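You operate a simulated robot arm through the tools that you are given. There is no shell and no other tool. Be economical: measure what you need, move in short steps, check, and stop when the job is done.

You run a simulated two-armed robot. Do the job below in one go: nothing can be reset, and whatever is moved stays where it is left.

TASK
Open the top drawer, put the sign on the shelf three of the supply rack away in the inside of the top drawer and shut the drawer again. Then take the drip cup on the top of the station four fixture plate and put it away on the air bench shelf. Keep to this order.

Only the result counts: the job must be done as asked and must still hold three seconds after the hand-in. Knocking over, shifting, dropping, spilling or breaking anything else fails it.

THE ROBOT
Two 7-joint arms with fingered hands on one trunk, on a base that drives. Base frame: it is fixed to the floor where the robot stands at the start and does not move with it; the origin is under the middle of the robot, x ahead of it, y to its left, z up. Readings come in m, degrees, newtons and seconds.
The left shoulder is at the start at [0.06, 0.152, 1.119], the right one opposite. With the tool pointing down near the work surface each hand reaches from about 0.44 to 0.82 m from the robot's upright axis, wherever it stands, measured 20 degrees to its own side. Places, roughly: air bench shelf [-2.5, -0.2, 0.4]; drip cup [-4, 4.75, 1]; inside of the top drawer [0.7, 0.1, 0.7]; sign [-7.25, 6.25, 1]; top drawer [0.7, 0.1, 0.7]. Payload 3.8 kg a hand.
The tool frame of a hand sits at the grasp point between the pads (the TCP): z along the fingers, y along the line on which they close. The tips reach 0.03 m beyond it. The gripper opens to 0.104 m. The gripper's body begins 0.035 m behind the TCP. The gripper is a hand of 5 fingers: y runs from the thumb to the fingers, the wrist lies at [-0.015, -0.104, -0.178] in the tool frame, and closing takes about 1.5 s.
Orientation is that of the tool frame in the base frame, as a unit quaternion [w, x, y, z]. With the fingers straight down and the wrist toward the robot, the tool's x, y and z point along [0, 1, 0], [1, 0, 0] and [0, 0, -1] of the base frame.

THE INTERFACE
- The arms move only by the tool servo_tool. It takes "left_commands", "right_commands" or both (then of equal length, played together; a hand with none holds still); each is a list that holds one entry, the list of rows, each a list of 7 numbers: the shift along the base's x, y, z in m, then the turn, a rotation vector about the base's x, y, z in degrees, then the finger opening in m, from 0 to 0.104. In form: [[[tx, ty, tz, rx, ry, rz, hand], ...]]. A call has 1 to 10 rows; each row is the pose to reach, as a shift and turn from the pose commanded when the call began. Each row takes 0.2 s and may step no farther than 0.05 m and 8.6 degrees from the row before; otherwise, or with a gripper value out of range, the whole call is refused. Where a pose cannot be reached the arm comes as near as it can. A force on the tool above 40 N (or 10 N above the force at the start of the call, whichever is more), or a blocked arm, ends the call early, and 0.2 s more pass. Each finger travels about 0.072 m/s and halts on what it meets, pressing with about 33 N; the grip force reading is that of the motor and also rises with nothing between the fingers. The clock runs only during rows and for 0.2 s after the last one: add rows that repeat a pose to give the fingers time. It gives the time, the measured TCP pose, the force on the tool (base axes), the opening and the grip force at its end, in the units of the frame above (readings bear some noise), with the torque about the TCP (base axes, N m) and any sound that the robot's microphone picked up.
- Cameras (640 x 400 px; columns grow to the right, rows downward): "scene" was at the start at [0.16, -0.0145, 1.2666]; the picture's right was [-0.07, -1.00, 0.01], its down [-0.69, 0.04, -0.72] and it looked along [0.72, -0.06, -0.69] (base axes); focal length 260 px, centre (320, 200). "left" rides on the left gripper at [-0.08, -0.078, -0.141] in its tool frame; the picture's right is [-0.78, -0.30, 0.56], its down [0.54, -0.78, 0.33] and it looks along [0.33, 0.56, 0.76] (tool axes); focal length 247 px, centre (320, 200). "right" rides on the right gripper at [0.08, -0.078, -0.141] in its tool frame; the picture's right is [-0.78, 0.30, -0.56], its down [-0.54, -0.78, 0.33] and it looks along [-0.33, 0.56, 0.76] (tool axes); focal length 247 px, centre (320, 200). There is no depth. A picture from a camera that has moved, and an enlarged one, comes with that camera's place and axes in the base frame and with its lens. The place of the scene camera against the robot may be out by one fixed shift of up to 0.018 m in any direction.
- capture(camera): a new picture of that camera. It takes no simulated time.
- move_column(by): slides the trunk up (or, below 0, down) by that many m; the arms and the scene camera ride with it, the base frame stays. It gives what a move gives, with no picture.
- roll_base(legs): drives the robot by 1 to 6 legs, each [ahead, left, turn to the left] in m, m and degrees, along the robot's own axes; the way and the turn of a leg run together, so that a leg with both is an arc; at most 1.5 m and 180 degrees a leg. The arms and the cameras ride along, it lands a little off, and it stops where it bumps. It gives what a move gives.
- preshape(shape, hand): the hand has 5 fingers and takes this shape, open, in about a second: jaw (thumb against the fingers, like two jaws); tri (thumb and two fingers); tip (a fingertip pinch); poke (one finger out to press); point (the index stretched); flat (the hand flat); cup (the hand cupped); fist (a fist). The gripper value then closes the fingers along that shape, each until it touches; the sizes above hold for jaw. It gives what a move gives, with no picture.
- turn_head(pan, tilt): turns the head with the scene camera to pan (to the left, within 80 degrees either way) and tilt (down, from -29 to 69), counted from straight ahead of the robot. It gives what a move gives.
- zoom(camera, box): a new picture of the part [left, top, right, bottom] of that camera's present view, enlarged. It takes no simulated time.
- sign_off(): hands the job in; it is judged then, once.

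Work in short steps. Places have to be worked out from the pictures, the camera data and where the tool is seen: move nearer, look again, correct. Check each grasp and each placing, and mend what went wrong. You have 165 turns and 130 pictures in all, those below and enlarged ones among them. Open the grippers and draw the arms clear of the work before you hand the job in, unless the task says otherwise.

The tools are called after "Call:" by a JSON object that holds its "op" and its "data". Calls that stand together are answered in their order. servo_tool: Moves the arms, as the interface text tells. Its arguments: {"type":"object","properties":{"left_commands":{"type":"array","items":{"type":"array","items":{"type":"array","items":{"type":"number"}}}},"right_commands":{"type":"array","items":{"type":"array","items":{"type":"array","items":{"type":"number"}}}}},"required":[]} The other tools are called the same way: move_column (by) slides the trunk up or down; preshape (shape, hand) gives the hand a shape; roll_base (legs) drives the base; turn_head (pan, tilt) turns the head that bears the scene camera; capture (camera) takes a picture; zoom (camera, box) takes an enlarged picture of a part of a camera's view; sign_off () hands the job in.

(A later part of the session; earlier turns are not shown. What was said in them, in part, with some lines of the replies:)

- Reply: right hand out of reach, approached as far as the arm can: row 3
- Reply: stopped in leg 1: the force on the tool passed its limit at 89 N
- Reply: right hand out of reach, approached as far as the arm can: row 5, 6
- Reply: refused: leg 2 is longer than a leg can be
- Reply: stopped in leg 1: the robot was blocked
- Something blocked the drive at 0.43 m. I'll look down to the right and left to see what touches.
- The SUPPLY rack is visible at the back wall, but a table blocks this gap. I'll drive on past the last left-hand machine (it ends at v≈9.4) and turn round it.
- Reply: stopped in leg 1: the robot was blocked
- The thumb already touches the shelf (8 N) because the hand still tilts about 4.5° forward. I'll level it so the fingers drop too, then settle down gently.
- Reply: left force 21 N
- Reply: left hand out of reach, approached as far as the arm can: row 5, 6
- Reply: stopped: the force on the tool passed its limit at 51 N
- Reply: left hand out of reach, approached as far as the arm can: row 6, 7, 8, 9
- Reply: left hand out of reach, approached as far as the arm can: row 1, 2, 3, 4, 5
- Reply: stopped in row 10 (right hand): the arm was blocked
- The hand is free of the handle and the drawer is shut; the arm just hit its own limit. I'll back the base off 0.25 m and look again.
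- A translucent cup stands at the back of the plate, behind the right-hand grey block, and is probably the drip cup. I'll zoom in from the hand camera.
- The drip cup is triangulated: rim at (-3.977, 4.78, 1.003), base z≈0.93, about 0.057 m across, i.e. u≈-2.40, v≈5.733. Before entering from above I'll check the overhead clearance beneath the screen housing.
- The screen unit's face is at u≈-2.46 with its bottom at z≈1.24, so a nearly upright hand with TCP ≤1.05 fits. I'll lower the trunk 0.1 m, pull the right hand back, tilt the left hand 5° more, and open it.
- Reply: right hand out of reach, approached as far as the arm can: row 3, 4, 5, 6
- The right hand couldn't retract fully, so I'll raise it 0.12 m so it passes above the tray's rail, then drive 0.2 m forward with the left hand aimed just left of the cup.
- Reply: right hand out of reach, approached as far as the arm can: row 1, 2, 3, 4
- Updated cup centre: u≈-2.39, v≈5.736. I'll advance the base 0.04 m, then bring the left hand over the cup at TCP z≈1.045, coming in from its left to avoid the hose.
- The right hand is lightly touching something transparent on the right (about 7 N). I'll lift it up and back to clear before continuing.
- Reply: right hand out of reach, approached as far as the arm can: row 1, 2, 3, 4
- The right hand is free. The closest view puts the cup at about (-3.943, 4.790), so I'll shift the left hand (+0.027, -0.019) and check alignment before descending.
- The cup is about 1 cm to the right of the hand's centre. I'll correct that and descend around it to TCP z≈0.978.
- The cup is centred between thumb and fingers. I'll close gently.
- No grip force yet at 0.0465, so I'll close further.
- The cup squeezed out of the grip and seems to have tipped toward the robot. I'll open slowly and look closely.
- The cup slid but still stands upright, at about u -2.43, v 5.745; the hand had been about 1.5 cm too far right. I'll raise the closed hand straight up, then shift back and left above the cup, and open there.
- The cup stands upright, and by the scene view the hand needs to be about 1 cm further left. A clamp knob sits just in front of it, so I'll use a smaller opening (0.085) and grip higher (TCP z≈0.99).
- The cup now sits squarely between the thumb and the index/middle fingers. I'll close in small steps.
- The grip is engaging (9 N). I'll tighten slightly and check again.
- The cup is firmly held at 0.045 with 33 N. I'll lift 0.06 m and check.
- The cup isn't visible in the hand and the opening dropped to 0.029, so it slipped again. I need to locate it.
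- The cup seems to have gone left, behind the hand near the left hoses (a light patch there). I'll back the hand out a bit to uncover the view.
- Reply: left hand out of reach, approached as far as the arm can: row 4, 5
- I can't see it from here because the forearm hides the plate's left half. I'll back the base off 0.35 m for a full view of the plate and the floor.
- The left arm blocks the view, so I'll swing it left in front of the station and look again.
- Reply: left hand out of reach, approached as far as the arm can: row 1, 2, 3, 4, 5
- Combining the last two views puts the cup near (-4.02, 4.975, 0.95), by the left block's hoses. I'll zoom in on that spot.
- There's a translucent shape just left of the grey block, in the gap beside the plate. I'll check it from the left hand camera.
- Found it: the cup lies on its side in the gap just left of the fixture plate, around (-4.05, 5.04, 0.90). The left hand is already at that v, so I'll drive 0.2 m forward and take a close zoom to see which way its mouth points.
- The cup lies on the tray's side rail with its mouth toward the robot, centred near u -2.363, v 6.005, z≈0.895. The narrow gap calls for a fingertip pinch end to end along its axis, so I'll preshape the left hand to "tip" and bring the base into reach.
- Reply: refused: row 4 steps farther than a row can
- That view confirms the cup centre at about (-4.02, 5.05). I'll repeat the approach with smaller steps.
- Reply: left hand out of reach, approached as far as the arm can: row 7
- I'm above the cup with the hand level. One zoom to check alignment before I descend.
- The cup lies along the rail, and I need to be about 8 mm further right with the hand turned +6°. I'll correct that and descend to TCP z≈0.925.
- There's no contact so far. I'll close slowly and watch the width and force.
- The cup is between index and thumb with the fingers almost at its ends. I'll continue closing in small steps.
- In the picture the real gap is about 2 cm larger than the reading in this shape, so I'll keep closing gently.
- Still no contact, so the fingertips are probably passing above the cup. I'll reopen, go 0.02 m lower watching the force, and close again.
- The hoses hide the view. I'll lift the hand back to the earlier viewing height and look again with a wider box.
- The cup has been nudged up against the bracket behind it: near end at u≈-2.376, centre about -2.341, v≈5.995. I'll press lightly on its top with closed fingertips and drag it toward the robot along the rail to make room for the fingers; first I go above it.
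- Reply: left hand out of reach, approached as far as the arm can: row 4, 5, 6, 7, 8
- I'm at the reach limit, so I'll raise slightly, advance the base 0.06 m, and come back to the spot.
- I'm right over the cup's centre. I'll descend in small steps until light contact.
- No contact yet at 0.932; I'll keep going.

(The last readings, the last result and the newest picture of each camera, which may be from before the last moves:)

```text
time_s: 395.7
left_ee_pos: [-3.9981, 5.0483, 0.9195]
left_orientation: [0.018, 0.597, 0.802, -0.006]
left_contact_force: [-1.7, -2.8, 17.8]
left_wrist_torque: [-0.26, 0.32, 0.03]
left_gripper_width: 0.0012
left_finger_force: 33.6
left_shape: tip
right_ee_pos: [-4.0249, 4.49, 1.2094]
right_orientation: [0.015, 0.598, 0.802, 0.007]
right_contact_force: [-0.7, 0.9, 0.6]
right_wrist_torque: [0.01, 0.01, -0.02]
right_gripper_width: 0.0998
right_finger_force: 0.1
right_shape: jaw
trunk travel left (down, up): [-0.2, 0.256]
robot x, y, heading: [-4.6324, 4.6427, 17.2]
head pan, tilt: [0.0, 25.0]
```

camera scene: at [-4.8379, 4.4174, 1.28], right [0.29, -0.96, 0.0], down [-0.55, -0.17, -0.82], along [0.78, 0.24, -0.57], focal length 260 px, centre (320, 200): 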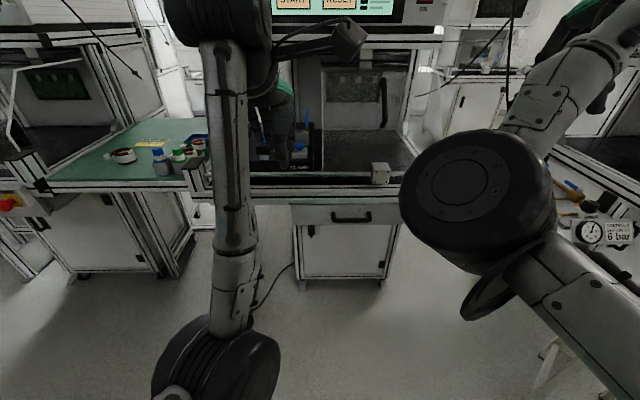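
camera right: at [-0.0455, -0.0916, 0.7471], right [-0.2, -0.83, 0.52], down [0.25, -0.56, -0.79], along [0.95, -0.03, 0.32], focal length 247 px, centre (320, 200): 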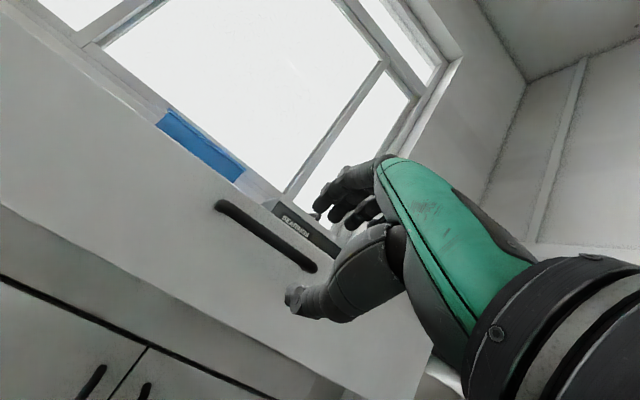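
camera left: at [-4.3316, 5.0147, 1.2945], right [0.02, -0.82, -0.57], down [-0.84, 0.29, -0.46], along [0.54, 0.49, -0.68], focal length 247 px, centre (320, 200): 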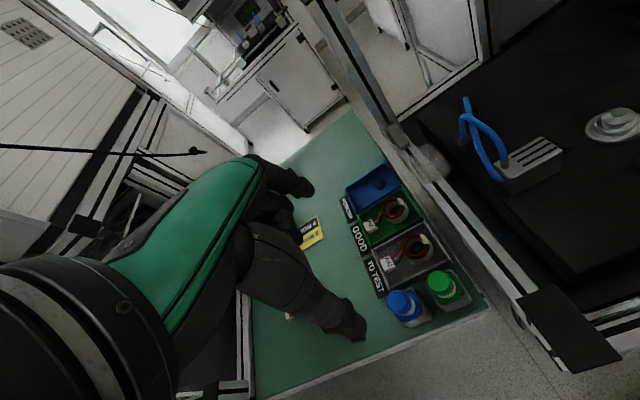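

Contact is established (18 N). I'll relax to a lighter press and drag 0.05 m toward the robot.

Call:
{"op": "servo_tool", "data": {"left_commands": [[[0, 0, 0.001, 0, 0, 0, 0.0], [-0.012, -0.0037, 0.001, 0, 0, 0, 0.0], [-0.024, -0.0073, 0.001, 0, 0, 0, 0.0], [-0.036, -0.011, 0.001, 0, 0, 0, 0.0], [-0.048, -0.0147, 0.001, 0, 0, 0, 0.0], [-0.055, -0.0168, 0.001, 0, 0, 0, 0.0]]]}}

```text
time_s: 397.1
left_ee_pos: [-4.05, 5.0329, 0.9169]
left_orientation: [0.015, 0.595, 0.804, -0.009]
left_contact_force: [-0.2, 0.0, 0.2]
left_wrist_torque: [-0.01, -0.01, 0.0]
left_gripper_width: 0.0
left_finger_force: 32.8
left_shape: tip
right_ee_pos: [-4.0231, 4.4924, 1.2082]
right_orientation: [0.013, 0.597, 0.802, 0.007]
right_contact_force: [0.2, 0.2, -0.1]
right_wrist_torque: [-0.01, 0.04, 0.0]
right_gripper_width: 0.0997
right_finger_force: 0.1
right_shape: jaw
trunk travel left (down, up): [-0.2, 0.256]
robot x, y, heading: [-4.6301, 4.643, 16.9]
head pan, tilt: [0.0, 25.0]
```

Contact was lost, so I slid off it. I'll lift and take a look (3 pictures left).

Call:
{"op": "servo_tool", "data": {"left_commands": [[[0, 0, 0.03, 0, 0, 0, 0.0], [0, 0, 0.07, 0, 0, 0, 0.0], [0, 0, 0.11, 0, 0, 0, 0.02], [0, 0, 0.13, 0, 0, 0, 0.05]]]}}

Call:
{"op": "zoom", "data": {"camera": "left", "box": [270, 80, 450, 260]}}

```text
time_s: 398.1
left_ee_pos: [-4.0517, 5.0306, 1.0465]
left_orientation: [0.017, 0.596, 0.803, -0.01]
left_contact_force: [0.2, 0.3, 0.5]
left_wrist_torque: [-0.03, -0.02, 0.03]
left_gripper_width: 0.0493
left_finger_force: 0.1
left_shape: tip
right_ee_pos: [-4.0233, 4.4914, 1.2084]
right_orientation: [0.014, 0.598, 0.801, 0.006]
right_contact_force: [0.6, -0.2, -0.2]
right_wrist_torque: [-0.02, 0.02, -0.03]
right_gripper_width: 0.0999
right_finger_force: 0.0
right_shape: jaw
trunk travel left (down, up): [-0.2, 0.256]
robot x, y, heading: [-4.6336, 4.641, 17.1]
head pan, tilt: [0.0, 25.0]
```

```text
2.22 times, centred on (360, 170) of left
camera zoom: at [-4.1046, 4.9371, 1.1899], right [-0.05, -0.85, -0.53], down [-0.89, 0.28, -0.36], along [0.45, 0.45, -0.77], focal length 549 px, centre (231, 267)
```

zoom: 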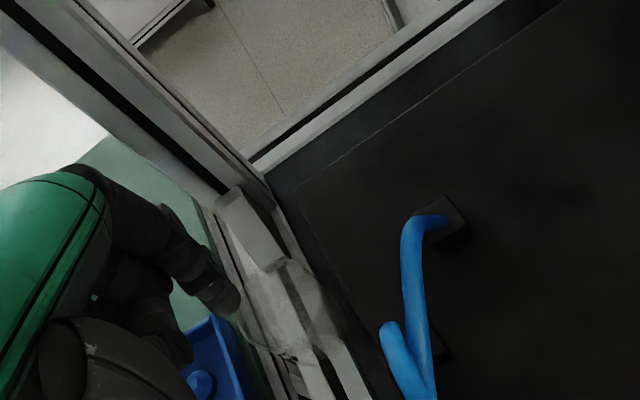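

The cup is now at u≈-2.323, v≈6.006 with a small gap to the plate edge on its right. I'll switch to jaw, turn the hand -90° so it closes across the cup's diameter, and grip the near part. First the preshape, lifting, and a small base advance.

Call:
{"op": "preshape", "data": {"shape": "jaw", "hand": "left"}}

Call:
{"op": "servo_tool", "data": {"left_commands": [[[-0.02, 0, 0.03, 0, 0, -8.5, 0.09], [-0.04, 0, 0.06, 0, 0, -17, 0.08], [-0.05, 0, 0.08, 0, 0, -25.5, 0.08], [-0.05, 0, 0.08, 0, 0, -34, 0.08], [-0.05, 0, 0.08, 0, 0, -42.5, 0.08], [-0.05, 0, 0.08, 0, 0, -51, 0.08], [-0.05, 0, 0.08, 0, 0, -59.5, 0.08], [-0.05, 0, 0.08, 0, 0, -68, 0.08], [-0.05, 0, 0.08, 0, 0, -76.5, 0.08], [-0.05, 0, 0.08, 0, 0, -85, 0.08]]]}}

Call:
{"op": "roll_base", "data": {"legs": [[0.06, 0, 0]]}}

```text
time_s: 399.0
left_ee_pos: [-4.0502, 5.0325, 1.0473]
left_orientation: [0.017, 0.595, 0.804, -0.009]
left_contact_force: [0.5, -0.4, 0.7]
left_wrist_torque: [0.0, -0.01, -0.01]
left_gripper_width: 0.1039
left_finger_force: 0.2
left_shape: jaw
right_ee_pos: [-4.0229, 4.4927, 1.2074]
right_orientation: [0.013, 0.598, 0.801, 0.006]
right_contact_force: [0.5, 0.2, -0.1]
right_wrist_torque: [-0.01, 0.01, -0.01]
right_gripper_width: 0.0999
right_finger_force: 0.0
right_shape: jaw
trunk travel left (down, up): [-0.2, 0.256]
robot x, y, heading: [-4.6337, 4.6464, 17.0]
head pan, tilt: [0.0, 25.0]
```

```text
time_s: 401.2
left_ee_pos: [-4.1005, 5.032, 1.1272]
left_orientation: [0.007, 0.982, 0.188, -0.017]
left_contact_force: [0.7, 0.4, 0.4]
left_wrist_torque: [0.04, 0.01, -0.02]
left_gripper_width: 0.0803
left_finger_force: 0.0
left_shape: jaw
right_ee_pos: [-4.0238, 4.4922, 1.2087]
right_orientation: [0.013, 0.598, 0.802, 0.006]
right_contact_force: [-0.8, 0.2, 0.2]
right_wrist_torque: [-0.02, -0.01, 0.01]
right_gripper_width: 0.0998
right_finger_force: 0.1
right_shape: jaw
trunk travel left (down, up): [-0.2, 0.256]
robot x, y, heading: [-4.6296, 4.6454, 16.9]
head pan, tilt: [0.0, 25.0]
```

```text
time_s: 402.2
left_ee_pos: [-4.0463, 5.0491, 1.1292]
left_orientation: [0.007, 0.982, 0.19, -0.017]
left_contact_force: [0.0, 0.4, -0.3]
left_wrist_torque: [0.01, 0.03, 0.0]
left_gripper_width: 0.0803
left_finger_force: 0.0
left_shape: jaw
right_ee_pos: [-3.9685, 4.509, 1.2085]
right_orientation: [0.014, 0.597, 0.802, 0.007]
right_contact_force: [0.2, -0.2, 0.3]
right_wrist_torque: [0.01, 0.02, 0.01]
right_gripper_width: 0.0998
right_finger_force: 0.0
right_shape: jaw
trunk travel left (down, up): [-0.2, 0.256]
robot x, y, heading: [-4.5737, 4.6587, 17.1]
head pan, tilt: [0.0, 25.0]
```

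Call:
{"op": "servo_tool", "data": {"left_commands": [[[0.02, 0.006, -0.02, 0, 0, -3, 0.08], [0.04, 0.012, -0.05, 0, 0, -5, 0.08], [0.049, 0.015, -0.08, 0, 0, -5, 0.08], [0.049, 0.015, -0.105, 0, 0, -5, 0.08], [0.049, 0.015, -0.12, 0, 0, -5, 0.08]]]}}

Call:
{"op": "zoom", "data": {"camera": "left", "box": [220, 130, 440, 350]}}

```text
time_s: 403.4
left_ee_pos: [-4.0174, 5.0612, 1.0106]
left_orientation: [0.006, 0.989, 0.147, -0.018]
left_contact_force: [0.4, 0.2, -0.7]
left_wrist_torque: [-0.02, 0.0, -0.02]
left_gripper_width: 0.0803
left_finger_force: 0.0
left_shape: jaw
left hand out of reach, approached as far as the arm can: row 1, 2, 3, 4, 5
right_ee_pos: [-3.9657, 4.5111, 1.2083]
right_orientation: [0.013, 0.597, 0.802, 0.006]
right_contact_force: [0.5, -0.4, -0.2]
right_wrist_torque: [-0.04, 0.0, 0.03]
right_gripper_width: 0.0999
right_finger_force: 0.0
right_shape: jaw
trunk travel left (down, up): [-0.2, 0.256]
robot x, y, heading: [-4.5732, 4.6606, 17.0]
head pan, tilt: [0.0, 25.0]
```

```text
1.82 times, centred on (330, 240) of left
camera zoom: at [-4.1131, 5.1139, 1.1531], right [-0.85, 0.05, -0.53], down [0.28, 0.89, -0.36], along [0.46, -0.45, -0.77], focal length 449 px, centre (302, 127)
```

zoom: 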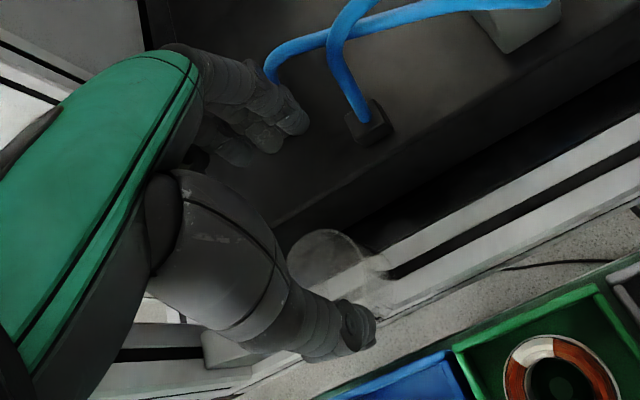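

That's a clear view: the cup lies on the rail with free space on both sides (a trench on the right, a gap on the left), centre u≈-2.325, v≈6.008. I need about 3 cm more reach, so I'll advance the base 0.05 m and re-centre before descending.

Call:
{"op": "roll_base", "data": {"legs": [[0.05, 0, 0]]}}

Call:
{"op": "servo_tool", "data": {"left_commands": [[[-0.018, -0.005, 0, 0, 0, 0, 0.085], [-0.037, -0.0105, 0, 0, 0, 0, 0.085], [-0.037, -0.0105, 0, 0, 0, 0, 0.085]]]}}

```text
time_s: 404.3
left_ee_pos: [-3.9881, 5.0687, 1.0122]
left_orientation: [0.007, 0.989, 0.144, -0.016]
left_contact_force: [0.7, 1.1, 0.4]
left_wrist_torque: [0.0, -0.04, 0.01]
left_gripper_width: 0.0803
left_finger_force: 0.1
left_shape: jaw
right_ee_pos: [-3.944, 4.5163, 1.2146]
right_orientation: [0.015, 0.603, 0.798, 0.009]
right_contact_force: [-18.9, -4.8, 0.5]
right_wrist_torque: [0.07, -0.32, -0.15]
right_gripper_width: 0.0973
right_finger_force: 0.1
right_shape: jaw
trunk travel left (down, up): [-0.2, 0.256]
robot x, y, heading: [-4.543, 4.6759, 16.8]
head pan, tilt: [0.0, 25.0]
stopped in leg 1: the force on the tool passed its limit at 61 N (the readings are from after the stop); the commanded pose is now the measured one
```

```text
time_s: 405.1
left_ee_pos: [-4.0263, 5.0579, 1.0139]
left_orientation: [0.006, 0.989, 0.146, -0.015]
left_contact_force: [0.1, 0.2, 0.4]
left_wrist_torque: [-0.01, 0.02, -0.02]
left_gripper_width: 0.0848
left_finger_force: 0.0
left_shape: jaw
right_ee_pos: [-3.9424, 4.5147, 1.2154]
right_orientation: [0.016, 0.601, 0.799, 0.011]
right_contact_force: [-24.2, -4.6, -0.3]
right_wrist_torque: [0.12, -0.42, -0.18]
right_gripper_width: 0.0973
right_finger_force: 0.1
right_shape: jaw
trunk travel left (down, up): [-0.2, 0.256]
robot x, y, heading: [-4.5423, 4.6721, 16.7]
head pan, tilt: [0.0, 25.0]
```

The right hand is pressing on the screen unit. I'll pull it back at once and re-centre the left hand over the cup.

Call:
{"op": "servo_tool", "data": {"right_commands": [[[-0.03, -0.009, 0, 0, 0, 0, 0.1], [-0.06, -0.018, 0, 0, 0, 0, 0.1], [-0.09, -0.03, 0, 0, 0, 0, 0.1], [-0.1, -0.04, 0, 0, 0, 0, 0.1]]], "left_commands": [[[0.01, 0.0025, 0, 0, 0, 0, 0.085], [0.02, 0.005, 0, 0, 0, 0, 0.085], [0.03, 0.008, 0, 0, 0, 0, 0.085], [0.04, 0.0103, 0, 0, 0, 0, 0.085]]]}}

```text
time_s: 406.1
left_ee_pos: [-3.9824, 5.0677, 1.0106]
left_orientation: [0.005, 0.989, 0.145, -0.018]
left_contact_force: [-0.2, 0.1, -0.1]
left_wrist_torque: [-0.02, -0.01, -0.01]
left_gripper_width: 0.0848
left_finger_force: 0.1
left_shape: jaw
right_ee_pos: [-3.9983, 4.4314, 1.2213]
right_orientation: [0.014, 0.601, 0.799, 0.008]
right_contact_force: [-0.6, -0.3, -0.3]
right_wrist_torque: [0.0, -0.04, 0.02]
right_gripper_width: 0.0997
right_finger_force: 0.1
right_shape: jaw
right hand out of reach, approached as far as the arm can: row 1, 2, 3, 4
trunk travel left (down, up): [-0.2, 0.256]
robot x, y, heading: [-4.5411, 4.6695, 16.7]
head pan, tilt: [0.0, 25.0]
```

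The right hand is free again. I'll nudge the left hand into place and descend around the cup.

Call:
{"op": "servo_tool", "data": {"left_commands": [[[-0.0066, 0.0045, -0.01, 0, 0, 0, 0.085], [-0.0066, 0.0045, -0.03, 0, 0, 0, 0.085], [-0.0066, 0.0045, -0.048, 0, 0, 0, 0.085], [-0.0066, 0.0045, -0.062, 0, 0, 0, 0.085], [-0.0066, 0.0045, -0.072, 0, 0, 0, 0.085], [-0.0066, 0.0045, -0.08, 0, 0, 0, 0.085]]]}}

```text
time_s: 407.6
left_ee_pos: [-3.9851, 5.0729, 0.9429]
left_orientation: [0.01, 0.989, 0.145, -0.006]
left_contact_force: [-6.3, 0.8, 22.4]
left_wrist_torque: [-1.02, -0.29, -0.27]
left_gripper_width: 0.0836
left_finger_force: 0.1
left_shape: jaw
right_ee_pos: [-3.9995, 4.4335, 1.2248]
right_orientation: [0.014, 0.601, 0.799, 0.009]
right_contact_force: [0.5, 0.3, -0.9]
right_wrist_torque: [-0.02, 0.01, -0.02]
right_gripper_width: 0.1002
right_finger_force: 0.1
right_shape: jaw
trunk travel left (down, up): [-0.2, 0.256]
robot x, y, heading: [-4.5397, 4.6696, 16.8]
head pan, tilt: [0.0, 25.0]
stopped in row 6 (left hand): the force on the tool passed its limit at 42 N (the readings are from after the stop); the commanded pose is now the measured one
```

The right-hand fingers met the plate's edge at v≈5.966. I'll lift slightly, shift 6 mm left, narrow the opening to 0.08, and descend again.

Call:
{"op": "servo_tool", "data": {"left_commands": [[[0, 0, 0.012, 0, 0, 0, 0.08], [-0.002, 0.0065, 0.012, 0, 0, 0, 0.08], [-0.002, 0.0065, 0.004, 0, 0, 0, 0.08], [-0.002, 0.0065, -0.004, 0, 0, 0, 0.08], [-0.002, 0.0065, -0.011, 0, 0, 0, 0.08], [-0.002, 0.0065, -0.017, 0, 0, 0, 0.08]]]}}

```text
time_s: 408.8
left_ee_pos: [-3.9853, 5.0823, 0.9428]
left_orientation: [0.013, 0.989, 0.146, 0.002]
left_contact_force: [-6.0, 2.1, 21.9]
left_wrist_torque: [-1.17, 0.1, -0.27]
left_gripper_width: 0.0795
left_finger_force: 0.0
left_shape: jaw
right_ee_pos: [-3.9997, 4.433, 1.2249]
right_orientation: [0.014, 0.599, 0.8, 0.009]
right_contact_force: [-0.6, 0.2, 0.3]
right_wrist_torque: [0.03, 0.0, -0.03]
right_gripper_width: 0.1003
right_finger_force: 0.0
right_shape: jaw
trunk travel left (down, up): [-0.2, 0.256]
robot x, y, heading: [-4.5393, 4.6681, 17.1]
head pan, tilt: [0.0, 25.0]
stopped in row 5 (left hand): the force on the tool passed its limit at 45 N (the readings are from after the stop); the commanded pose is now the measured one
```

The cup hugs the plate edge, so an upright straddle cannot fit. I'll roll the hand about 36° so the fingers take its upper-right shoulder and the thumb its lower-left side, gripping across the diameter, and start from a raised pre-approach.

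Call:
{"op": "servo_tool", "data": {"left_commands": [[[0, 0, 0.03, 0, 0, 0, 0.08], [0, 0, 0.07, 0, 0, 0, 0.08], [-0.01, 0.012, 0.08, -6.9, -2.1, 0, 0.075], [-0.02, 0.024, 0.08, -13.8, -4.2, 0, 0.072], [-0.0312, 0.0369, 0.08, -20.6, -6.3, 0, 0.072], [-0.0312, 0.0369, 0.08, -27.5, -8.4, 0, 0.072], [-0.0312, 0.0369, 0.08, -34.4, -10.5, 0, 0.072], [-0.0312, 0.0369, 0.06, -34.4, -10.5, 0, 0.072], [-0.0312, 0.0369, 0.036, -34.4, -10.5, 0, 0.072]]]}}

```text
time_s: 410.8
left_ee_pos: [-4.0324, 5.1099, 0.9751]
left_orientation: [0.316, 0.938, 0.138, 0.042]
left_contact_force: [0.4, -0.2, -0.4]
left_wrist_torque: [-0.02, -0.02, 0.03]
left_gripper_width: 0.0723
left_finger_force: 0.0
left_shape: jaw
left hand out of reach, approached as far as the arm can: row 4, 5, 6, 7, 8, 9
right_ee_pos: [-3.9967, 4.434, 1.2221]
right_orientation: [0.013, 0.6, 0.8, 0.008]
right_contact_force: [0.7, 0.6, -0.4]
right_wrist_torque: [0.02, -0.02, -0.02]
right_gripper_width: 0.0998
right_finger_force: 0.1
right_shape: jaw
trunk travel left (down, up): [-0.2, 0.256]
robot x, y, heading: [-4.5393, 4.6712, 16.9]
head pan, tilt: [0.0, 25.0]
```

I'm slightly short of reach (u -2.363). I'll advance the base 0.018 m and then re-read.

Call:
{"op": "roll_base", "data": {"legs": [[0.02, 0, 0]]}}

```text
time_s: 411.6
left_ee_pos: [-4.0166, 5.1152, 0.9779]
left_orientation: [0.316, 0.938, 0.137, 0.046]
left_contact_force: [0.6, -1.0, 0.2]
left_wrist_torque: [0.01, -0.02, 0.02]
left_gripper_width: 0.0722
left_finger_force: 0.1
left_shape: jaw
right_ee_pos: [-3.982, 4.4361, 1.2251]
right_orientation: [0.015, 0.6, 0.8, 0.01]
right_contact_force: [-0.3, 0.5, -0.7]
right_wrist_torque: [-0.01, -0.06, -0.04]
right_gripper_width: 0.0998
right_finger_force: 0.1
right_shape: jaw
trunk travel left (down, up): [-0.2, 0.256]
robot x, y, heading: [-4.5193, 4.6778, 16.7]
head pan, tilt: [0.0, 25.0]
```

I'm in the approach line now. I'll slide in along the finger direction toward the cup.

Call:
{"op": "servo_tool", "data": {"left_commands": [[[-0.019, -0.006, 0, 0, 0, 0, 0.072], [-0.016, -0.016, -0.014, 0, 0, 0, 0.072], [-0.013, -0.026, -0.0275, 0, 0, 0, 0.072], [-0.01, -0.036, -0.041, 0, 0, 0, 0.072], [-0.0068, -0.046, -0.055, 0, 0, 0, 0.072]]]}}

```text
time_s: 412.8
left_ee_pos: [-4.0209, 5.0694, 0.9205]
left_orientation: [0.316, 0.938, 0.138, 0.045]
left_contact_force: [0.2, -1.1, -0.5]
left_wrist_torque: [0.04, 0.0, 0.01]
left_gripper_width: 0.0721
left_finger_force: 0.1
left_shape: jaw
right_ee_pos: [-3.9789, 4.4393, 1.2233]
right_orientation: [0.014, 0.601, 0.799, 0.009]
right_contact_force: [-0.2, 0.6, -0.3]
right_wrist_torque: [0.02, 0.04, 0.0]
right_gripper_width: 0.0997
right_finger_force: 0.0
right_shape: jaw
trunk travel left (down, up): [-0.2, 0.256]
robot x, y, heading: [-4.5194, 4.6723, 16.8]
head pan, tilt: [0.0, 25.0]
```

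No collision. I'll move 0.018 m forward along the cup's axis, then close.

Call:
{"op": "servo_tool", "data": {"left_commands": [[[0.009, 0.0027, 0, 0, 0, 0, 0.072], [0.0172, 0.0053, 0, 0, 0, 0, 0.072], [0.0172, 0.0053, 0, 0, 0, 0, 0.065], [0.0172, 0.0053, 0, 0, 0, 0, 0.058], [0.0172, 0.0053, 0, 0, 0, 0, 0.053], [0.0172, 0.0053, 0, 0, 0, 0, 0.048], [0.0172, 0.0053, 0, 0, 0, 0, 0.044], [0.0172, 0.0053, 0, 0, 0, 0, 0.04], [0.0172, 0.0053, 0, 0, 0, 0, 0.04]]]}}

```text
time_s: 414.8
left_ee_pos: [-4.0048, 5.0766, 0.9206]
left_orientation: [0.316, 0.938, 0.138, 0.044]
left_contact_force: [-0.8, -0.5, -0.6]
left_wrist_torque: [0.03, 0.0, 0.02]
left_gripper_width: 0.0403
left_finger_force: 0.0
left_shape: jaw
right_ee_pos: [-3.9797, 4.4387, 1.223]
right_orientation: [0.014, 0.6, 0.8, 0.009]
right_contact_force: [-0.2, -0.3, 0.4]
right_wrist_torque: [0.0, -0.03, 0.02]
right_gripper_width: 0.1
right_finger_force: 0.0
right_shape: jaw
trunk travel left (down, up): [-0.2, 0.256]
robot x, y, heading: [-4.5201, 4.6782, 17.1]
head pan, tilt: [0.0, 25.0]
```

Call:
{"op": "servo_tool", "data": {"left_commands": [[[0, 0, 0, 0, 0, 0, 0.036], [0, 0, 0, 0, 0, 0, 0.032], [0, 0, 0, 0, 0, 0, 0.028], [0, 0, 0, 0, 0, 0, 0.024], [0, 0, 0, 0, 0, 0, 0.02], [0, 0, 0, 0, 0, 0, 0.02]]]}}

```text
time_s: 416.1
left_ee_pos: [-4.0046, 5.0759, 0.9207]
left_orientation: [0.316, 0.938, 0.138, 0.044]
left_contact_force: [-0.7, 0.5, 0.3]
left_wrist_torque: [-0.03, -0.01, 0.02]
left_gripper_width: 0.0204
left_finger_force: 0.0
left_shape: jaw
right_ee_pos: [-3.9788, 4.4394, 1.2228]
right_orientation: [0.014, 0.601, 0.799, 0.009]
right_contact_force: [-0.2, 0.0, -0.4]
right_wrist_torque: [0.01, -0.03, 0.03]
right_gripper_width: 0.0996
right_finger_force: 0.2
right_shape: jaw
trunk travel left (down, up): [-0.2, 0.256]
robot x, y, heading: [-4.5199, 4.6753, 17.0]
head pan, tilt: [0.0, 25.0]
```

There's nothing between the fingers. I'll use the last picture to see where the cup is relative to the hand.

Call:
{"op": "zoom", "data": {"camera": "left", "box": [200, 100, 480, 380]}}

```text
1.43 times, centred on (340, 240) of left
camera zoom: at [-4.1227, 5.1928, 0.9854], right [-0.72, -0.32, -0.62], down [0.39, 0.55, -0.74], along [0.58, -0.77, -0.27], focal length 353 px, centre (291, 143)
```

zoom: 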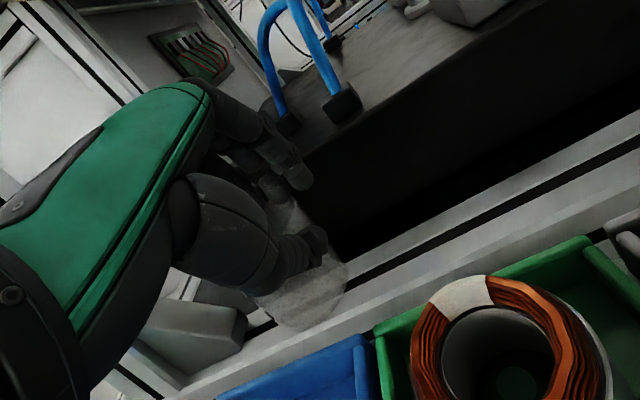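

The last picture shows the cup lower than assumed (centre z≈0.873), so the fingers closed above it. I'll retreat along the finger direction, roll a little more, and approach again about 2.5 cm lower.

Call:
{"op": "servo_tool", "data": {"left_commands": [[[-0.006, 0.019, 0.027, 0, 0, 0, 0.02], [-0.0105, 0.034, 0.045, 0, 0, 0, 0.035], [-0.0105, 0.034, 0.045, -3.4, -1, 0, 0.05], [-0.0105, 0.034, 0.045, -6.7, -2, 0, 0.068], [-0.0105, 0.034, 0.045, -6.7, -2, 0, 0.068], [-0.001, 0.037, 0.01, -6.7, -2, 0, 0.068], [0.004, 0.021, -0.008, -6.7, -2, 0, 0.068], [0.009, 0.005, -0.027, -6.7, -2, 0, 0.068]]]}}

```text
time_s: 417.9
left_ee_pos: [-4.0108, 5.0735, 0.8994]
left_orientation: [0.373, 0.917, 0.133, 0.054]
left_contact_force: [0.8, -4.3, 11.5]
left_wrist_torque: [0.29, 0.15, 0.04]
left_gripper_width: 0.0625
left_finger_force: 0.0
left_shape: jaw
left hand out of reach, approached as far as the arm can: row 4, 5, 6, 7, 8
right_ee_pos: [-3.9802, 4.4369, 1.2231]
right_orientation: [0.014, 0.601, 0.799, 0.009]
right_contact_force: [1.1, 0.0, 0.9]
right_wrist_torque: [0.01, 0.02, 0.03]
right_gripper_width: 0.0998
right_finger_force: 0.1
right_shape: jaw
trunk travel left (down, up): [-0.2, 0.256]
robot x, y, heading: [-4.5209, 4.6758, 16.7]
head pan, tilt: [0.0, 25.0]
```

The thumb touches the rail (≈0.855), so the height is right. I'll close on the cup.

Call:
{"op": "servo_tool", "data": {"left_commands": [[[0, 0, 0.001, 0, 0, 0, 0.06], [0, 0, 0.002, 0, 0, 0, 0.055], [0, 0, 0.002, 0, 0, 0, 0.05], [0, 0, 0.002, 0, 0, 0, 0.045], [0, 0, 0.002, 0, 0, 0, 0.04], [0, 0, 0.002, 0, 0, 0, 0.035], [0, 0, 0.002, 0, 0, 0, 0.035]]]}}

```text
time_s: 419.6
left_ee_pos: [-4.0125, 5.0755, 0.8996]
left_orientation: [0.373, 0.917, 0.134, 0.054]
left_contact_force: [0.7, -1.8, 8.8]
left_wrist_torque: [-0.26, -0.33, -0.05]
left_gripper_width: 0.0357
left_finger_force: 0.2
left_shape: jaw
right_ee_pos: [-3.9808, 4.4386, 1.2241]
right_orientation: [0.014, 0.601, 0.799, 0.009]
right_contact_force: [0.1, 0.1, -1.1]
right_wrist_torque: [0.0, -0.01, 0.0]
right_gripper_width: 0.1
right_finger_force: 0.0
right_shape: jaw
trunk travel left (down, up): [-0.2, 0.256]
robot x, y, heading: [-4.5234, 4.6735, 16.9]
head pan, tilt: [0.0, 25.0]
```

Only the farthest finger touches something, so the cup is about 3–4 cm further in. I'll retreat, move the right hand aside to the right so the base can advance, and try again.

Call:
{"op": "servo_tool", "data": {"left_commands": [[[0, 0, 0, 0, 0, 0, 0.05], [0, 0, 0, 0, 0, 0, 0.065], [-0.003, 0.01, 0.012, 0, 0, 0, 0.07], [-0.006, 0.021, 0.024, 0, 0, 0, 0.07], [-0.01, 0.033, 0.037, 0, 0, 0, 0.07]]], "right_commands": [[[-0.01, -0.035, 0, 0, 0, 0, 0.1], [-0.02, -0.07, 0, 0, 0, 0, 0.1], [-0.03, -0.105, 0, 0, 0, 0, 0.1], [-0.04, -0.14, 0, 0, 0, 0, 0.1], [-0.052, -0.172, 0, 0, 0, 0, 0.1]]]}}

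Call:
{"op": "roll_base", "data": {"legs": [[0.045, 0, 0]]}}

```text
time_s: 420.8
left_ee_pos: [-4.0256, 5.1079, 0.9357]
left_orientation: [0.371, 0.917, 0.135, 0.052]
left_contact_force: [-0.2, -0.8, -0.2]
left_wrist_torque: [0.03, 0.01, 0.03]
left_gripper_width: 0.0696
left_finger_force: 0.1
left_shape: jaw
left hand out of reach, approached as far as the arm can: row 5
right_ee_pos: [-4.0316, 4.2652, 1.2232]
right_orientation: [0.015, 0.6, 0.8, 0.008]
right_contact_force: [0.1, 0.0, 0.7]
right_wrist_torque: [0.02, 0.01, 0.0]
right_gripper_width: 0.0997
right_finger_force: 0.1
right_shape: jaw
trunk travel left (down, up): [-0.2, 0.256]
robot x, y, heading: [-4.521, 4.6806, 16.9]
head pan, tilt: [0.0, 25.0]
```

```text
time_s: 421.6
left_ee_pos: [-3.9851, 5.1201, 0.9367]
left_orientation: [0.373, 0.917, 0.134, 0.054]
left_contact_force: [-0.5, -0.1, 0.6]
left_wrist_torque: [-0.05, 0.0, 0.02]
left_gripper_width: 0.0699
left_finger_force: 0.1
left_shape: jaw
right_ee_pos: [-3.9909, 4.2782, 1.2252]
right_orientation: [0.015, 0.6, 0.8, 0.009]
right_contact_force: [-0.7, 0.2, 0.1]
right_wrist_torque: [0.02, -0.03, -0.02]
right_gripper_width: 0.1
right_finger_force: 0.1
right_shape: jaw
trunk travel left (down, up): [-0.2, 0.256]
robot x, y, heading: [-4.4809, 4.6903, 17.0]
head pan, tilt: [0.0, 25.0]
```

The base advanced (u now -2.315). I'll approach along the finger direction again.

Call:
{"op": "servo_tool", "data": {"left_commands": [[[0.003, -0.0085, -0.009, 0, 0, 0, 0.07], [0.005, -0.017, -0.018, 0, 0, 0, 0.07], [0.008, -0.026, -0.027, 0, 0, 0, 0.07], [0.0105, -0.0344, -0.036, 0, 0, 0, 0.07]]]}}

```text
time_s: 422.6
left_ee_pos: [-3.9729, 5.0864, 0.9009]
left_orientation: [0.372, 0.917, 0.135, 0.055]
left_contact_force: [0.3, 0.2, 10.3]
left_wrist_torque: [0.19, 0.07, 0.03]
left_gripper_width: 0.0651
left_finger_force: 0.1
left_shape: jaw
right_ee_pos: [-3.9915, 4.2787, 1.2246]
right_orientation: [0.015, 0.6, 0.799, 0.011]
right_contact_force: [-0.5, 0.3, -0.3]
right_wrist_torque: [0.01, -0.01, -0.01]
right_gripper_width: 0.0997
right_finger_force: 0.0
right_shape: jaw
trunk travel left (down, up): [-0.2, 0.256]
robot x, y, heading: [-4.4763, 4.694, 16.7]
head pan, tilt: [0.0, 25.0]
```

Call:
{"op": "servo_tool", "data": {"left_commands": [[[0, 0, 0.001, 0, 0, 0, 0.06], [0, 0, 0.002, 0, 0, 0, 0.055], [0, 0, 0.002, 0, 0, 0, 0.05], [0, 0, 0.002, 0, 0, 0, 0.045], [0, 0, 0.002, 0, 0, 0, 0.04], [0, 0, 0.002, 0, 0, 0, 0.035], [0, 0, 0.002, 0, 0, 0, 0.035]]]}}

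```text
time_s: 424.2
left_ee_pos: [-3.9731, 5.0869, 0.901]
left_orientation: [0.373, 0.917, 0.134, 0.052]
left_contact_force: [-1.1, 4.3, 4.6]
left_wrist_torque: [0.3, 0.0, 0.02]
left_gripper_width: 0.0376
left_finger_force: 33.1
left_shape: jaw
right_ee_pos: [-3.9898, 4.2797, 1.2234]
right_orientation: [0.015, 0.601, 0.799, 0.009]
right_contact_force: [0.2, -0.4, -0.4]
right_wrist_torque: [0.01, -0.01, 0.01]
right_gripper_width: 0.0999
right_finger_force: 0.1
right_shape: jaw
trunk travel left (down, up): [-0.2, 0.256]
robot x, y, heading: [-4.4797, 4.6892, 17.1]
head pan, tilt: [0.0, 25.0]
```

Something is gripped now (33 N at 0.0376). I'll lift gently 0.015 m and check whether it comes along or resists.

Call:
{"op": "servo_tool", "data": {"left_commands": [[[0, 0, 0.004, 0, 0, 0, 0.03], [0, 0, 0.009, 0, 0, 0, 0.03], [0, 0, 0.015, 0, 0, 0, 0.03], [0, 0, 0.015, 0, 0, 0, 0.03]]]}}

```text
time_s: 425.2
left_ee_pos: [-3.972, 5.086, 0.916]
left_orientation: [0.373, 0.917, 0.134, 0.053]
left_contact_force: [-0.7, 3.8, -1.1]
left_wrist_torque: [0.25, 0.07, 0.01]
left_gripper_width: 0.0373
left_finger_force: 32.9
left_shape: jaw
right_ee_pos: [-3.9887, 4.2798, 1.2227]
right_orientation: [0.015, 0.6, 0.8, 0.008]
right_contact_force: [0.3, 0.6, -0.3]
right_wrist_torque: [0.0, -0.03, 0.02]
right_gripper_width: 0.0999
right_finger_force: 0.1
right_shape: jaw
trunk travel left (down, up): [-0.2, 0.256]
robot x, y, heading: [-4.4786, 4.6881, 17.1]
head pan, tilt: [0.0, 25.0]
```

It comes along with low force, so the cup is held. I'll lift on, drifting slightly left, away from the plate and hoses.

Call:
{"op": "servo_tool", "data": {"left_commands": [[[-0.001, 0.004, 0.012, 0, 0, 0, 0.03], [-0.003, 0.01, 0.028, 0, 0, 0, 0.03], [-0.005, 0.016, 0.046, 0, 0, 0, 0.03], [-0.006, 0.02, 0.066, 0, 0, 0, 0.03], [-0.006, 0.02, 0.09, 0, 0, 0, 0.03], [-0.006, 0.02, 0.12, 0, 0, 0, 0.03], [-0.006, 0.02, 0.15, 0, 0, 0, 0.03]]]}}

```text
time_s: 426.9
left_ee_pos: [-3.9796, 5.1063, 1.0662]
left_orientation: [0.371, 0.917, 0.135, 0.053]
left_contact_force: [-0.5, 0.1, -1.0]
left_wrist_torque: [0.03, 0.01, 0.02]
left_gripper_width: 0.035
left_finger_force: 32.6
left_shape: jaw
right_ee_pos: [-3.9906, 4.279, 1.223]
right_orientation: [0.015, 0.6, 0.8, 0.008]
right_contact_force: [-0.5, -1.2, 0.3]
right_wrist_torque: [0.0, -0.01, -0.01]
right_gripper_width: 0.0997
right_finger_force: 0.0
right_shape: jaw
trunk travel left (down, up): [-0.2, 0.256]
robot x, y, heading: [-4.4796, 4.6885, 16.9]
head pan, tilt: [0.0, 25.0]
```

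The cup is held at 1.066 m height. I'll back out to the rear aisle and turn toward the air bench.

Call:
{"op": "roll_base", "data": {"legs": [[-0.71, 0, 0], [0, 0, -90]]}}

```text
time_s: 434.6
left_ee_pos: [-4.7381, 3.9833, 1.0652]
left_orientation: [0.301, 0.743, -0.553, -0.226]
left_contact_force: [-0.6, 0.2, -0.3]
left_wrist_torque: [-0.02, 0.01, -0.03]
left_gripper_width: 0.0349
left_finger_force: 33.1
left_shape: jaw
right_ee_pos: [-5.5644, 3.9934, 1.2224]
right_orientation: [0.017, 0.99, 0.14, -0.003]
right_contact_force: [0.0, 0.7, 1.1]
right_wrist_torque: [-0.05, 0.0, 0.01]
right_gripper_width: 0.0998
right_finger_force: 0.0
right_shape: jaw
trunk travel left (down, up): [-0.2, 0.256]
robot x, y, heading: [-5.154, 4.4808, -72.9]
head pan, tilt: [0.0, 25.0]
```

Still held, with heading -72.9°. I'll drive down the aisle 5.8 m.

Call:
{"op": "roll_base", "data": {"legs": [[1.5, 0, 0], [1.5, 0, 0], [1.4, 0, 0]]}}

```text
time_s: 455.5
left_ee_pos: [-3.4758, -0.22, 1.0667]
left_orientation: [0.3, 0.743, -0.554, -0.226]
left_contact_force: [-0.2, 0.7, -0.2]
left_wrist_torque: [0.07, 0.01, -0.03]
left_gripper_width: 0.0349
left_finger_force: 33.1
left_shape: jaw
right_ee_pos: [-4.3031, -0.2076, 1.2231]
right_orientation: [0.016, 0.99, 0.139, -0.004]
right_contact_force: [0.2, -0.1, 0.7]
right_wrist_torque: [0.01, 0.01, 0.01]
right_gripper_width: 0.1002
right_finger_force: 0.1
right_shape: jaw
trunk travel left (down, up): [-0.2, 0.256]
robot x, y, heading: [-3.8913, 0.2809, -73.5]
head pan, tilt: [0.0, 25.0]
```

Call:
{"op": "roll_base", "data": {"legs": [[1.0, 0, 0.5], [0.675, 0, 0], [0, 0, 90], [0.6, 0, 0]]}}

```text
time_s: 470.9
left_ee_pos: [-2.3297, -0.7302, 1.0657]
left_orientation: [0.372, 0.917, 0.137, 0.053]
left_contact_force: [-0.4, 0.3, -0.5]
left_wrist_torque: [0.01, 0.0, 0.0]
left_gripper_width: 0.0349
left_finger_force: 33.4
left_shape: jaw
right_ee_pos: [-2.3363, -1.557, 1.2232]
right_orientation: [0.015, 0.599, 0.8, 0.009]
right_contact_force: [0.1, 0.3, 0.0]
right_wrist_torque: [-0.01, -0.01, 0.02]
right_gripper_width: 0.0999
right_finger_force: 0.1
right_shape: jaw
trunk travel left (down, up): [-0.2, 0.256]
robot x, y, heading: [-2.8266, -1.1488, 17.2]
head pan, tilt: [0.0, 25.0]
```

Call:
{"op": "roll_base", "data": {"legs": [[0.56, 0, 0], [0, 0, 90]]}}

```text
time_s: 477.9
left_ee_pos: [-2.7127, -0.4846, 1.0666]
left_orientation: [0.225, 0.551, 0.745, 0.301]
left_contact_force: [1.1, 0.2, -0.5]
left_wrist_torque: [-0.02, -0.03, -0.01]
left_gripper_width: 0.0348
left_finger_force: 32.9
left_shape: jaw
right_ee_pos: [-1.8874, -0.4909, 1.2242]
right_orientation: [0.004, -0.144, 0.989, 0.016]
right_contact_force: [-0.9, -0.3, -0.1]
right_wrist_torque: [-0.02, 0.02, 0.03]
right_gripper_width: 0.0998
right_finger_force: 0.1
right_shape: jaw
trunk travel left (down, up): [-0.2, 0.256]
robot x, y, heading: [-2.2935, -0.9811, 107.4]
head pan, tilt: [0.0, 25.0]
```

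I'm facing the bench's right side. First I unroll the hand (cup level) and swing it toward the middle, still high above the bench.

Call:
{"op": "servo_tool", "data": {"left_commands": [[[0.032, -0.013, 0, -2.6, 8.2, 0, 0.03], [0.064, -0.026, 0, -5.2, 16.4, 0, 0.03], [0.097, -0.039, 0, -7.7, 24.6, 0, 0.03], [0.129, -0.052, 0, -10.3, 32.8, 0, 0.03], [0.161, -0.066, 0, -12.9, 41, 0, 0.03], [0.161, -0.066, 0, -12.9, 41, 0, 0.03]]]}}

Call:
{"op": "servo_tool", "data": {"left_commands": [[[0.01, -0.001, 0, 0, 0, 8.5, 0.03], [0.02, -0.002, 0, 0, 0, 17, 0.03], [0.03, -0.003, 0, 0, 0, 25.5, 0.03], [0.04, -0.004, 0, 0, 0, 34, 0.03], [0.05, -0.005, 0, 0, 0, 42.5, 0.03], [0.06, -0.006, 0, 0, 0, 51, 0.03], [0.07, -0.006, 0, 0, 0, 59.5, 0.03], [0.08, -0.006, 0, 0, 0, 68, 0.03], [0.09, -0.006, 0, 0, 0, 76.5, 0.03], [0.1, -0.006, 0, 0, 0, 85, 0.03]]]}}

```text
time_s: 479.3
left_ee_pos: [-2.5532, -0.5522, 1.066]
left_orientation: [0.01, 0.592, 0.806, 0.004]
left_contact_force: [0.0, 0.1, -1.0]
left_wrist_torque: [0.02, -0.02, 0.0]
left_gripper_width: 0.0345
left_finger_force: 33.2
left_shape: jaw
right_ee_pos: [-1.8863, -0.4906, 1.2247]
right_orientation: [0.004, -0.144, 0.989, 0.016]
right_contact_force: [0.4, 0.5, 1.1]
right_wrist_torque: [0.0, -0.01, 0.02]
right_gripper_width: 0.1001
right_finger_force: 0.1
right_shape: jaw
trunk travel left (down, up): [-0.2, 0.256]
robot x, y, heading: [-2.2953, -0.9818, 107.2]
head pan, tilt: [0.0, 25.0]
```

```text
time_s: 481.5
left_ee_pos: [-2.4517, -0.5557, 1.0659]
left_orientation: [0.003, -0.107, 0.994, 0.011]
left_contact_force: [-0.3, -0.4, -0.4]
left_wrist_torque: [-0.01, 0.02, -0.02]
left_gripper_width: 0.0342
left_finger_force: 33.3
left_shape: jaw
right_ee_pos: [-1.8857, -0.4908, 1.224]
right_orientation: [0.004, -0.143, 0.99, 0.017]
right_contact_force: [0.9, 0.0, -0.1]
right_wrist_torque: [-0.01, 0.01, -0.01]
right_gripper_width: 0.0998
right_finger_force: 0.1
right_shape: jaw
trunk travel left (down, up): [-0.2, 0.256]
robot x, y, heading: [-2.2917, -0.9796, 107.6]
head pan, tilt: [0.0, 25.0]
```

The hand is upright, still gripping, at u -2.506, v 0.185. I'll back 0.1 m, lower the trunk fully, and bring the hand down in front of the bench.

Call:
{"op": "roll_base", "data": {"legs": [[-0.12, 0, 0]]}}

Call:
{"op": "move_column", "data": {"by": -0.2}}

Call:
{"op": "servo_tool", "data": {"left_commands": [[[0, 0, -0.035, 0, 0, 0, 0.03], [0, 0, -0.07, 0, 0, 0, 0.03], [0, 0, -0.105, 0, 0, 0, 0.03], [0, 0, -0.14, 0, 0, 0, 0.03], [0, 0, -0.175, 0, 0, 0, 0.03], [0, 0, -0.21, 0, 0, 0, 0.03], [0, 0, -0.245, 0, 0, 0, 0.03], [0, 0, -0.28, 0, 0, 0, 0.03], [0, 0, -0.31, 0, 0, 0, 0.03]]]}}

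```text
time_s: 482.7
left_ee_pos: [-2.4166, -0.6703, 1.0663]
left_orientation: [0.004, -0.107, 0.994, 0.01]
left_contact_force: [-0.2, 0.1, 0.1]
left_wrist_torque: [0.02, -0.04, 0.01]
left_gripper_width: 0.0345
left_finger_force: 32.5
left_shape: jaw
right_ee_pos: [-1.8515, -0.6038, 1.223]
right_orientation: [0.003, -0.144, 0.989, 0.016]
right_contact_force: [0.7, -0.1, 0.4]
right_wrist_torque: [-0.01, -0.01, -0.03]
right_gripper_width: 0.1001
right_finger_force: 0.1
right_shape: jaw
trunk travel left (down, up): [-0.2, 0.256]
robot x, y, heading: [-2.2586, -1.0984, 107.3]
head pan, tilt: [0.0, 25.0]
```

```text
time_s: 484.9
left_ee_pos: [-2.4342, -0.6446, 0.8689]
left_orientation: [0.026, -0.161, 0.986, -0.02]
left_contact_force: [0.6, 0.6, -0.4]
left_wrist_torque: [0.01, 0.05, -0.01]
left_gripper_width: 0.0341
left_finger_force: 33.4
left_shape: jaw
right_ee_pos: [-1.8514, -0.6053, 1.0244]
right_orientation: [0.004, -0.144, 0.989, 0.018]
right_contact_force: [-0.5, 0.2, 0.1]
right_wrist_torque: [0.01, 0.01, 0.01]
right_gripper_width: 0.0998
right_finger_force: 0.0
right_shape: jaw
trunk travel left (down, up): [0.0, 0.456]
robot x, y, heading: [-2.2563, -1.0971, 107.3]
head pan, tilt: [0.0, 25.0]
```

```text
time_s: 486.9
left_ee_pos: [-2.4163, -0.6724, 0.5575]
left_orientation: [0.003, -0.106, 0.994, 0.011]
left_contact_force: [0.2, -0.7, -0.8]
left_wrist_torque: [0.01, 0.03, 0.0]
left_gripper_width: 0.0335
left_finger_force: 33.4
left_shape: jaw
right_ee_pos: [-1.8518, -0.6046, 1.0235]
right_orientation: [0.003, -0.145, 0.989, 0.016]
right_contact_force: [0.6, 0.9, -0.8]
right_wrist_torque: [0.01, -0.01, 0.02]
right_gripper_width: 0.1001
right_finger_force: 0.1
right_shape: jaw
trunk travel left (down, up): [0.0, 0.456]
robot x, y, heading: [-2.2558, -1.0923, 107.3]
head pan, tilt: [0.0, 25.0]
```

The hand is low in front of the bench (v≈0.06). I'll lower a bit more so the wrist passes under the bench top, then drive in 0.2 m.

Call:
{"op": "servo_tool", "data": {"left_commands": [[[0.005, 0, -0.02, 0, 0, 0, 0.03], [0.01, 0.003, -0.04, 0, 0, 0, 0.03], [0.019, 0.006, -0.055, 0, 0, 0, 0.03]]]}}

Call:
{"op": "roll_base", "data": {"legs": [[0.2, 0, 0]]}}

```text
time_s: 487.7
left_ee_pos: [-2.3977, -0.6655, 0.5007]
left_orientation: [0.002, -0.107, 0.994, 0.01]
left_contact_force: [-0.6, -0.8, 0.0]
left_wrist_torque: [0.01, 0.0, 0.01]
left_gripper_width: 0.0331
left_finger_force: 32.9
left_shape: jaw
right_ee_pos: [-1.8499, -0.603, 1.0227]
right_orientation: [0.004, -0.144, 0.989, 0.017]
right_contact_force: [0.2, 0.2, 0.0]
right_wrist_torque: [0.02, 0.01, -0.02]
right_gripper_width: 0.0998
right_finger_force: 0.1
right_shape: jaw
trunk travel left (down, up): [0.0, 0.456]
robot x, y, heading: [-2.2555, -1.0982, 107.4]
head pan, tilt: [0.0, 25.0]
```

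```text
time_s: 489.3
left_ee_pos: [-2.4565, -0.4732, 0.4991]
left_orientation: [0.003, -0.107, 0.994, 0.009]
left_contact_force: [-1.0, 0.3, 0.0]
left_wrist_torque: [-0.01, 0.0, 0.01]
left_gripper_width: 0.0332
left_finger_force: 32.9
left_shape: jaw
right_ee_pos: [-1.9111, -0.4124, 1.0223]
right_orientation: [0.004, -0.143, 0.99, 0.016]
right_contact_force: [-1.4, -0.3, 1.6]
right_wrist_torque: [-0.03, 0.0, 0.01]
right_gripper_width: 0.0998
right_finger_force: 0.0
right_shape: jaw
trunk travel left (down, up): [0.0, 0.456]
robot x, y, heading: [-2.3173, -0.9055, 107.4]
head pan, tilt: [0.0, 25.0]
```

No contact so far (v 0.265). I'll reach 0.09 m further in with the arm.

Call:
{"op": "servo_tool", "data": {"left_commands": [[[-0.006, 0.02, 0, 0, 0, 0, 0.03], [-0.012, 0.04, 0, 0, 0, 0, 0.03], [-0.019, 0.062, 0, 0, 0, 0, 0.03], [-0.0265, 0.086, 0, 0, 0, 0, 0.03], [-0.0265, 0.086, 0, 0, 0, 0, 0.03]]]}}

```text
time_s: 490.5
left_ee_pos: [-2.4837, -0.3883, 0.5]
left_orientation: [0.003, -0.107, 0.994, 0.009]
left_contact_force: [0.0, 0.2, -0.6]
left_wrist_torque: [-0.02, -0.03, -0.06]
left_gripper_width: 0.0329
left_finger_force: 32.7
left_shape: jaw
right_ee_pos: [-1.9107, -0.4134, 1.0235]
right_orientation: [0.003, -0.144, 0.989, 0.017]
right_contact_force: [0.1, -0.9, 0.1]
right_wrist_torque: [0.0, 0.02, 0.02]
right_gripper_width: 0.0999
right_finger_force: 0.0
right_shape: jaw
trunk travel left (down, up): [0.0, 0.456]
robot x, y, heading: [-2.318, -0.9121, 107.3]
head pan, tilt: [0.0, 25.0]
```

I'm inside, at v 0.354. Now I lower step by step until the cup touches the shelf.

Call:
{"op": "servo_tool", "data": {"left_commands": [[[0, 0, -0.01, 0, 0, 0, 0.03], [0, 0, -0.02, 0, 0, 0, 0.03], [0, 0, -0.03, 0, 0, 0, 0.03], [0, 0, -0.037, 0, 0, 0, 0.03]]]}}

```text
time_s: 491.2
left_ee_pos: [-2.4814, -0.3834, 0.4898]
left_orientation: [0.008, -0.107, 0.994, 0.025]
left_contact_force: [-0.8, -10.2, 28.2]
left_wrist_torque: [-0.49, -0.09, -0.01]
left_gripper_width: 0.0334
left_finger_force: 32.9
left_shape: jaw
right_ee_pos: [-1.9111, -0.4138, 1.0243]
right_orientation: [0.003, -0.145, 0.989, 0.017]
right_contact_force: [0.1, 0.1, 0.2]
right_wrist_torque: [-0.05, 0.0, -0.02]
right_gripper_width: 0.0998
right_finger_force: 0.2
right_shape: jaw
trunk travel left (down, up): [0.0, 0.456]
robot x, y, heading: [-2.3202, -0.9056, 107.4]
head pan, tilt: [0.0, 25.0]
stopped in row 3 (left hand): the force on the tool passed its limit at 46 N (the readings are from after the stop); the commanded pose is now the measured one
```

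Contact is directly beneath (28 N), so the cup rests on the shelf at z≈0.44. I'll relax the pressure, open slowly, rise a little, and withdraw.

Call:
{"op": "servo_tool", "data": {"left_commands": [[[0, 0, 0.004, 0, 0, 0, 0.03], [0, 0, 0.005, 0, 0, 0, 0.034], [0, 0, 0.005, 0, 0, 0, 0.042], [0, 0, 0.005, 0, 0, 0, 0.052], [0, 0, 0.005, 0, 0, 0, 0.065], [0, 0, 0.005, 0, 0, 0, 0.078], [0, 0, 0.005, 0, 0, 0, 0.085], [0, 0, 0.02, 0, 0, 0, 0.085], [0, 0, 0.04, 0, 0, 0, 0.085], [0, 0, 0.055, 0, 0, 0, 0.085]]]}}

```text
time_s: 493.4
left_ee_pos: [-2.4839, -0.3863, 0.5409]
left_orientation: [0.006, -0.107, 0.994, 0.019]
left_contact_force: [0.0, 0.7, -0.2]
left_wrist_torque: [0.0, 0.02, 0.01]
left_gripper_width: 0.085
left_finger_force: 0.1
left_shape: jaw
right_ee_pos: [-1.9105, -0.413, 1.023]
right_orientation: [0.004, -0.145, 0.989, 0.016]
right_contact_force: [0.4, 0.6, -0.2]
right_wrist_torque: [-0.02, 0.0, 0.02]
right_gripper_width: 0.1002
right_finger_force: 0.0
right_shape: jaw
trunk travel left (down, up): [0.0, 0.456]
robot x, y, heading: [-2.3159, -0.9084, 107.2]
head pan, tilt: [0.0, 25.0]
```

Released. I'll withdraw the base straight back, raising the hand only once it is clear of the bench.

Call:
{"op": "roll_base", "data": {"legs": [[-0.2, 0, 0]]}}

Call:
{"op": "servo_tool", "data": {"left_commands": [[[0.02, -0.04, 0.0, 0, 0, 0, 0.085], [0.03, -0.08, 0.0, 0, 0, 0, 0.085], [0.03, -0.09, 0.04, 0, 0, 0, 0.085], [0.03, -0.09, 0.085, 0, 0, 0, 0.085], [0.03, -0.09, 0.13, 0, 0, 0, 0.085], [0.03, -0.09, 0.175, 0, 0, 0, 0.085], [0.03, -0.09, 0.22, 0, 0, 0, 0.085], [0.03, -0.09, 0.265, 0, 0, 0, 0.085], [0.03, -0.09, 0.31, 0, 0, 0, 0.085], [0.03, -0.09, 0.34, 0, 0, 0, 0.085]]]}}

Call:
{"op": "move_column", "data": {"by": 0.2}}

```text
time_s: 495.0
left_ee_pos: [-2.423, -0.5773, 0.5406]
left_orientation: [0.006, -0.106, 0.994, 0.02]
left_contact_force: [-0.5, -0.5, 0.6]
left_wrist_torque: [0.0, -0.01, -0.03]
left_gripper_width: 0.0849
left_finger_force: 0.0
left_shape: jaw
right_ee_pos: [-1.8509, -0.6062, 1.0233]
right_orientation: [0.004, -0.144, 0.989, 0.016]
right_contact_force: [0.4, -1.3, 0.2]
right_wrist_torque: [0.02, 0.04, 0.01]
right_gripper_width: 0.0998
right_finger_force: 0.1
right_shape: jaw
trunk travel left (down, up): [0.0, 0.456]
robot x, y, heading: [-2.2589, -1.1001, 107.1]
head pan, tilt: [0.0, 25.0]
```

```text
time_s: 496.1
left_ee_pos: [-2.4413, -0.6855, 0.5867]
left_orientation: [-0.101, -0.093, 0.99, 0.001]
left_contact_force: [0.0, -0.1, -0.3]
left_wrist_torque: [0.03, -0.02, -0.02]
left_gripper_width: 0.0853
left_finger_force: 0.1
left_shape: jaw
right_ee_pos: [-1.8509, -0.605, 1.025]
right_orientation: [0.003, -0.145, 0.989, 0.018]
right_contact_force: [-1.9, 0.9, -0.4]
right_wrist_torque: [0.02, 0.0, -0.04]
right_gripper_width: 0.0998
right_finger_force: 0.0
right_shape: jaw
trunk travel left (down, up): [0.0, 0.456]
robot x, y, heading: [-2.2541, -1.1005, 107.2]
head pan, tilt: [0.0, 25.0]
stopped in row 5 (left hand): the arm was blocked; the commanded pose is now the measured one
```

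```text
time_s: 498.2
left_ee_pos: [-2.4399, -0.6841, 0.7838]
left_orientation: [-0.099, -0.093, 0.991, -0.002]
left_contact_force: [0.0, 0.6, -0.1]
left_wrist_torque: [-0.06, -0.02, -0.02]
left_gripper_width: 0.0847
left_finger_force: 0.0
left_shape: jaw
right_ee_pos: [-1.8511, -0.6039, 1.2219]
right_orientation: [0.003, -0.146, 0.989, 0.015]
right_contact_force: [0.0, -0.2, -0.3]
right_wrist_torque: [-0.03, 0.0, 0.01]
right_gripper_width: 0.0999
right_finger_force: 0.1
right_shape: jaw
trunk travel left (down, up): [-0.2, 0.256]
robot x, y, heading: [-2.2586, -1.1013, 107.3]
head pan, tilt: [0.0, 25.0]
```

Both grippers are open and clear of the bench and no pictures remain, so I'm handing the job in.

Call:
{"op": "sign_off", "data": {}}

```text
The job is handed in.
```

I handed the job in, but the drip cup half is unconfirmed, because I had no pictures left once I finally gripped it.

- **Sign and drawer:** seen in pictures. The REWORK sign lies flat in the top drawer between the HOLD sign and the card, and the drawer is shut flush.
- **Drip cup:** it slipped from the grip twice and ended up on its side on station 4's tray rail. I then gripped it there by feel. I put down whatever I held on the air bench's lower shelf when I felt contact at about 0.44 m. It should be lying on its side, not standing. The grip readings fit the cup, but I never saw it in the hand or on the shelf, and I could not see whether it touched anything already on that shelf.
- **Contact at station 4:** the right hand pushed against the screen unit at up to 61 N before I pulled it back, and it also touched something beside the tray lightly. I did not check whether the screen unit moved.
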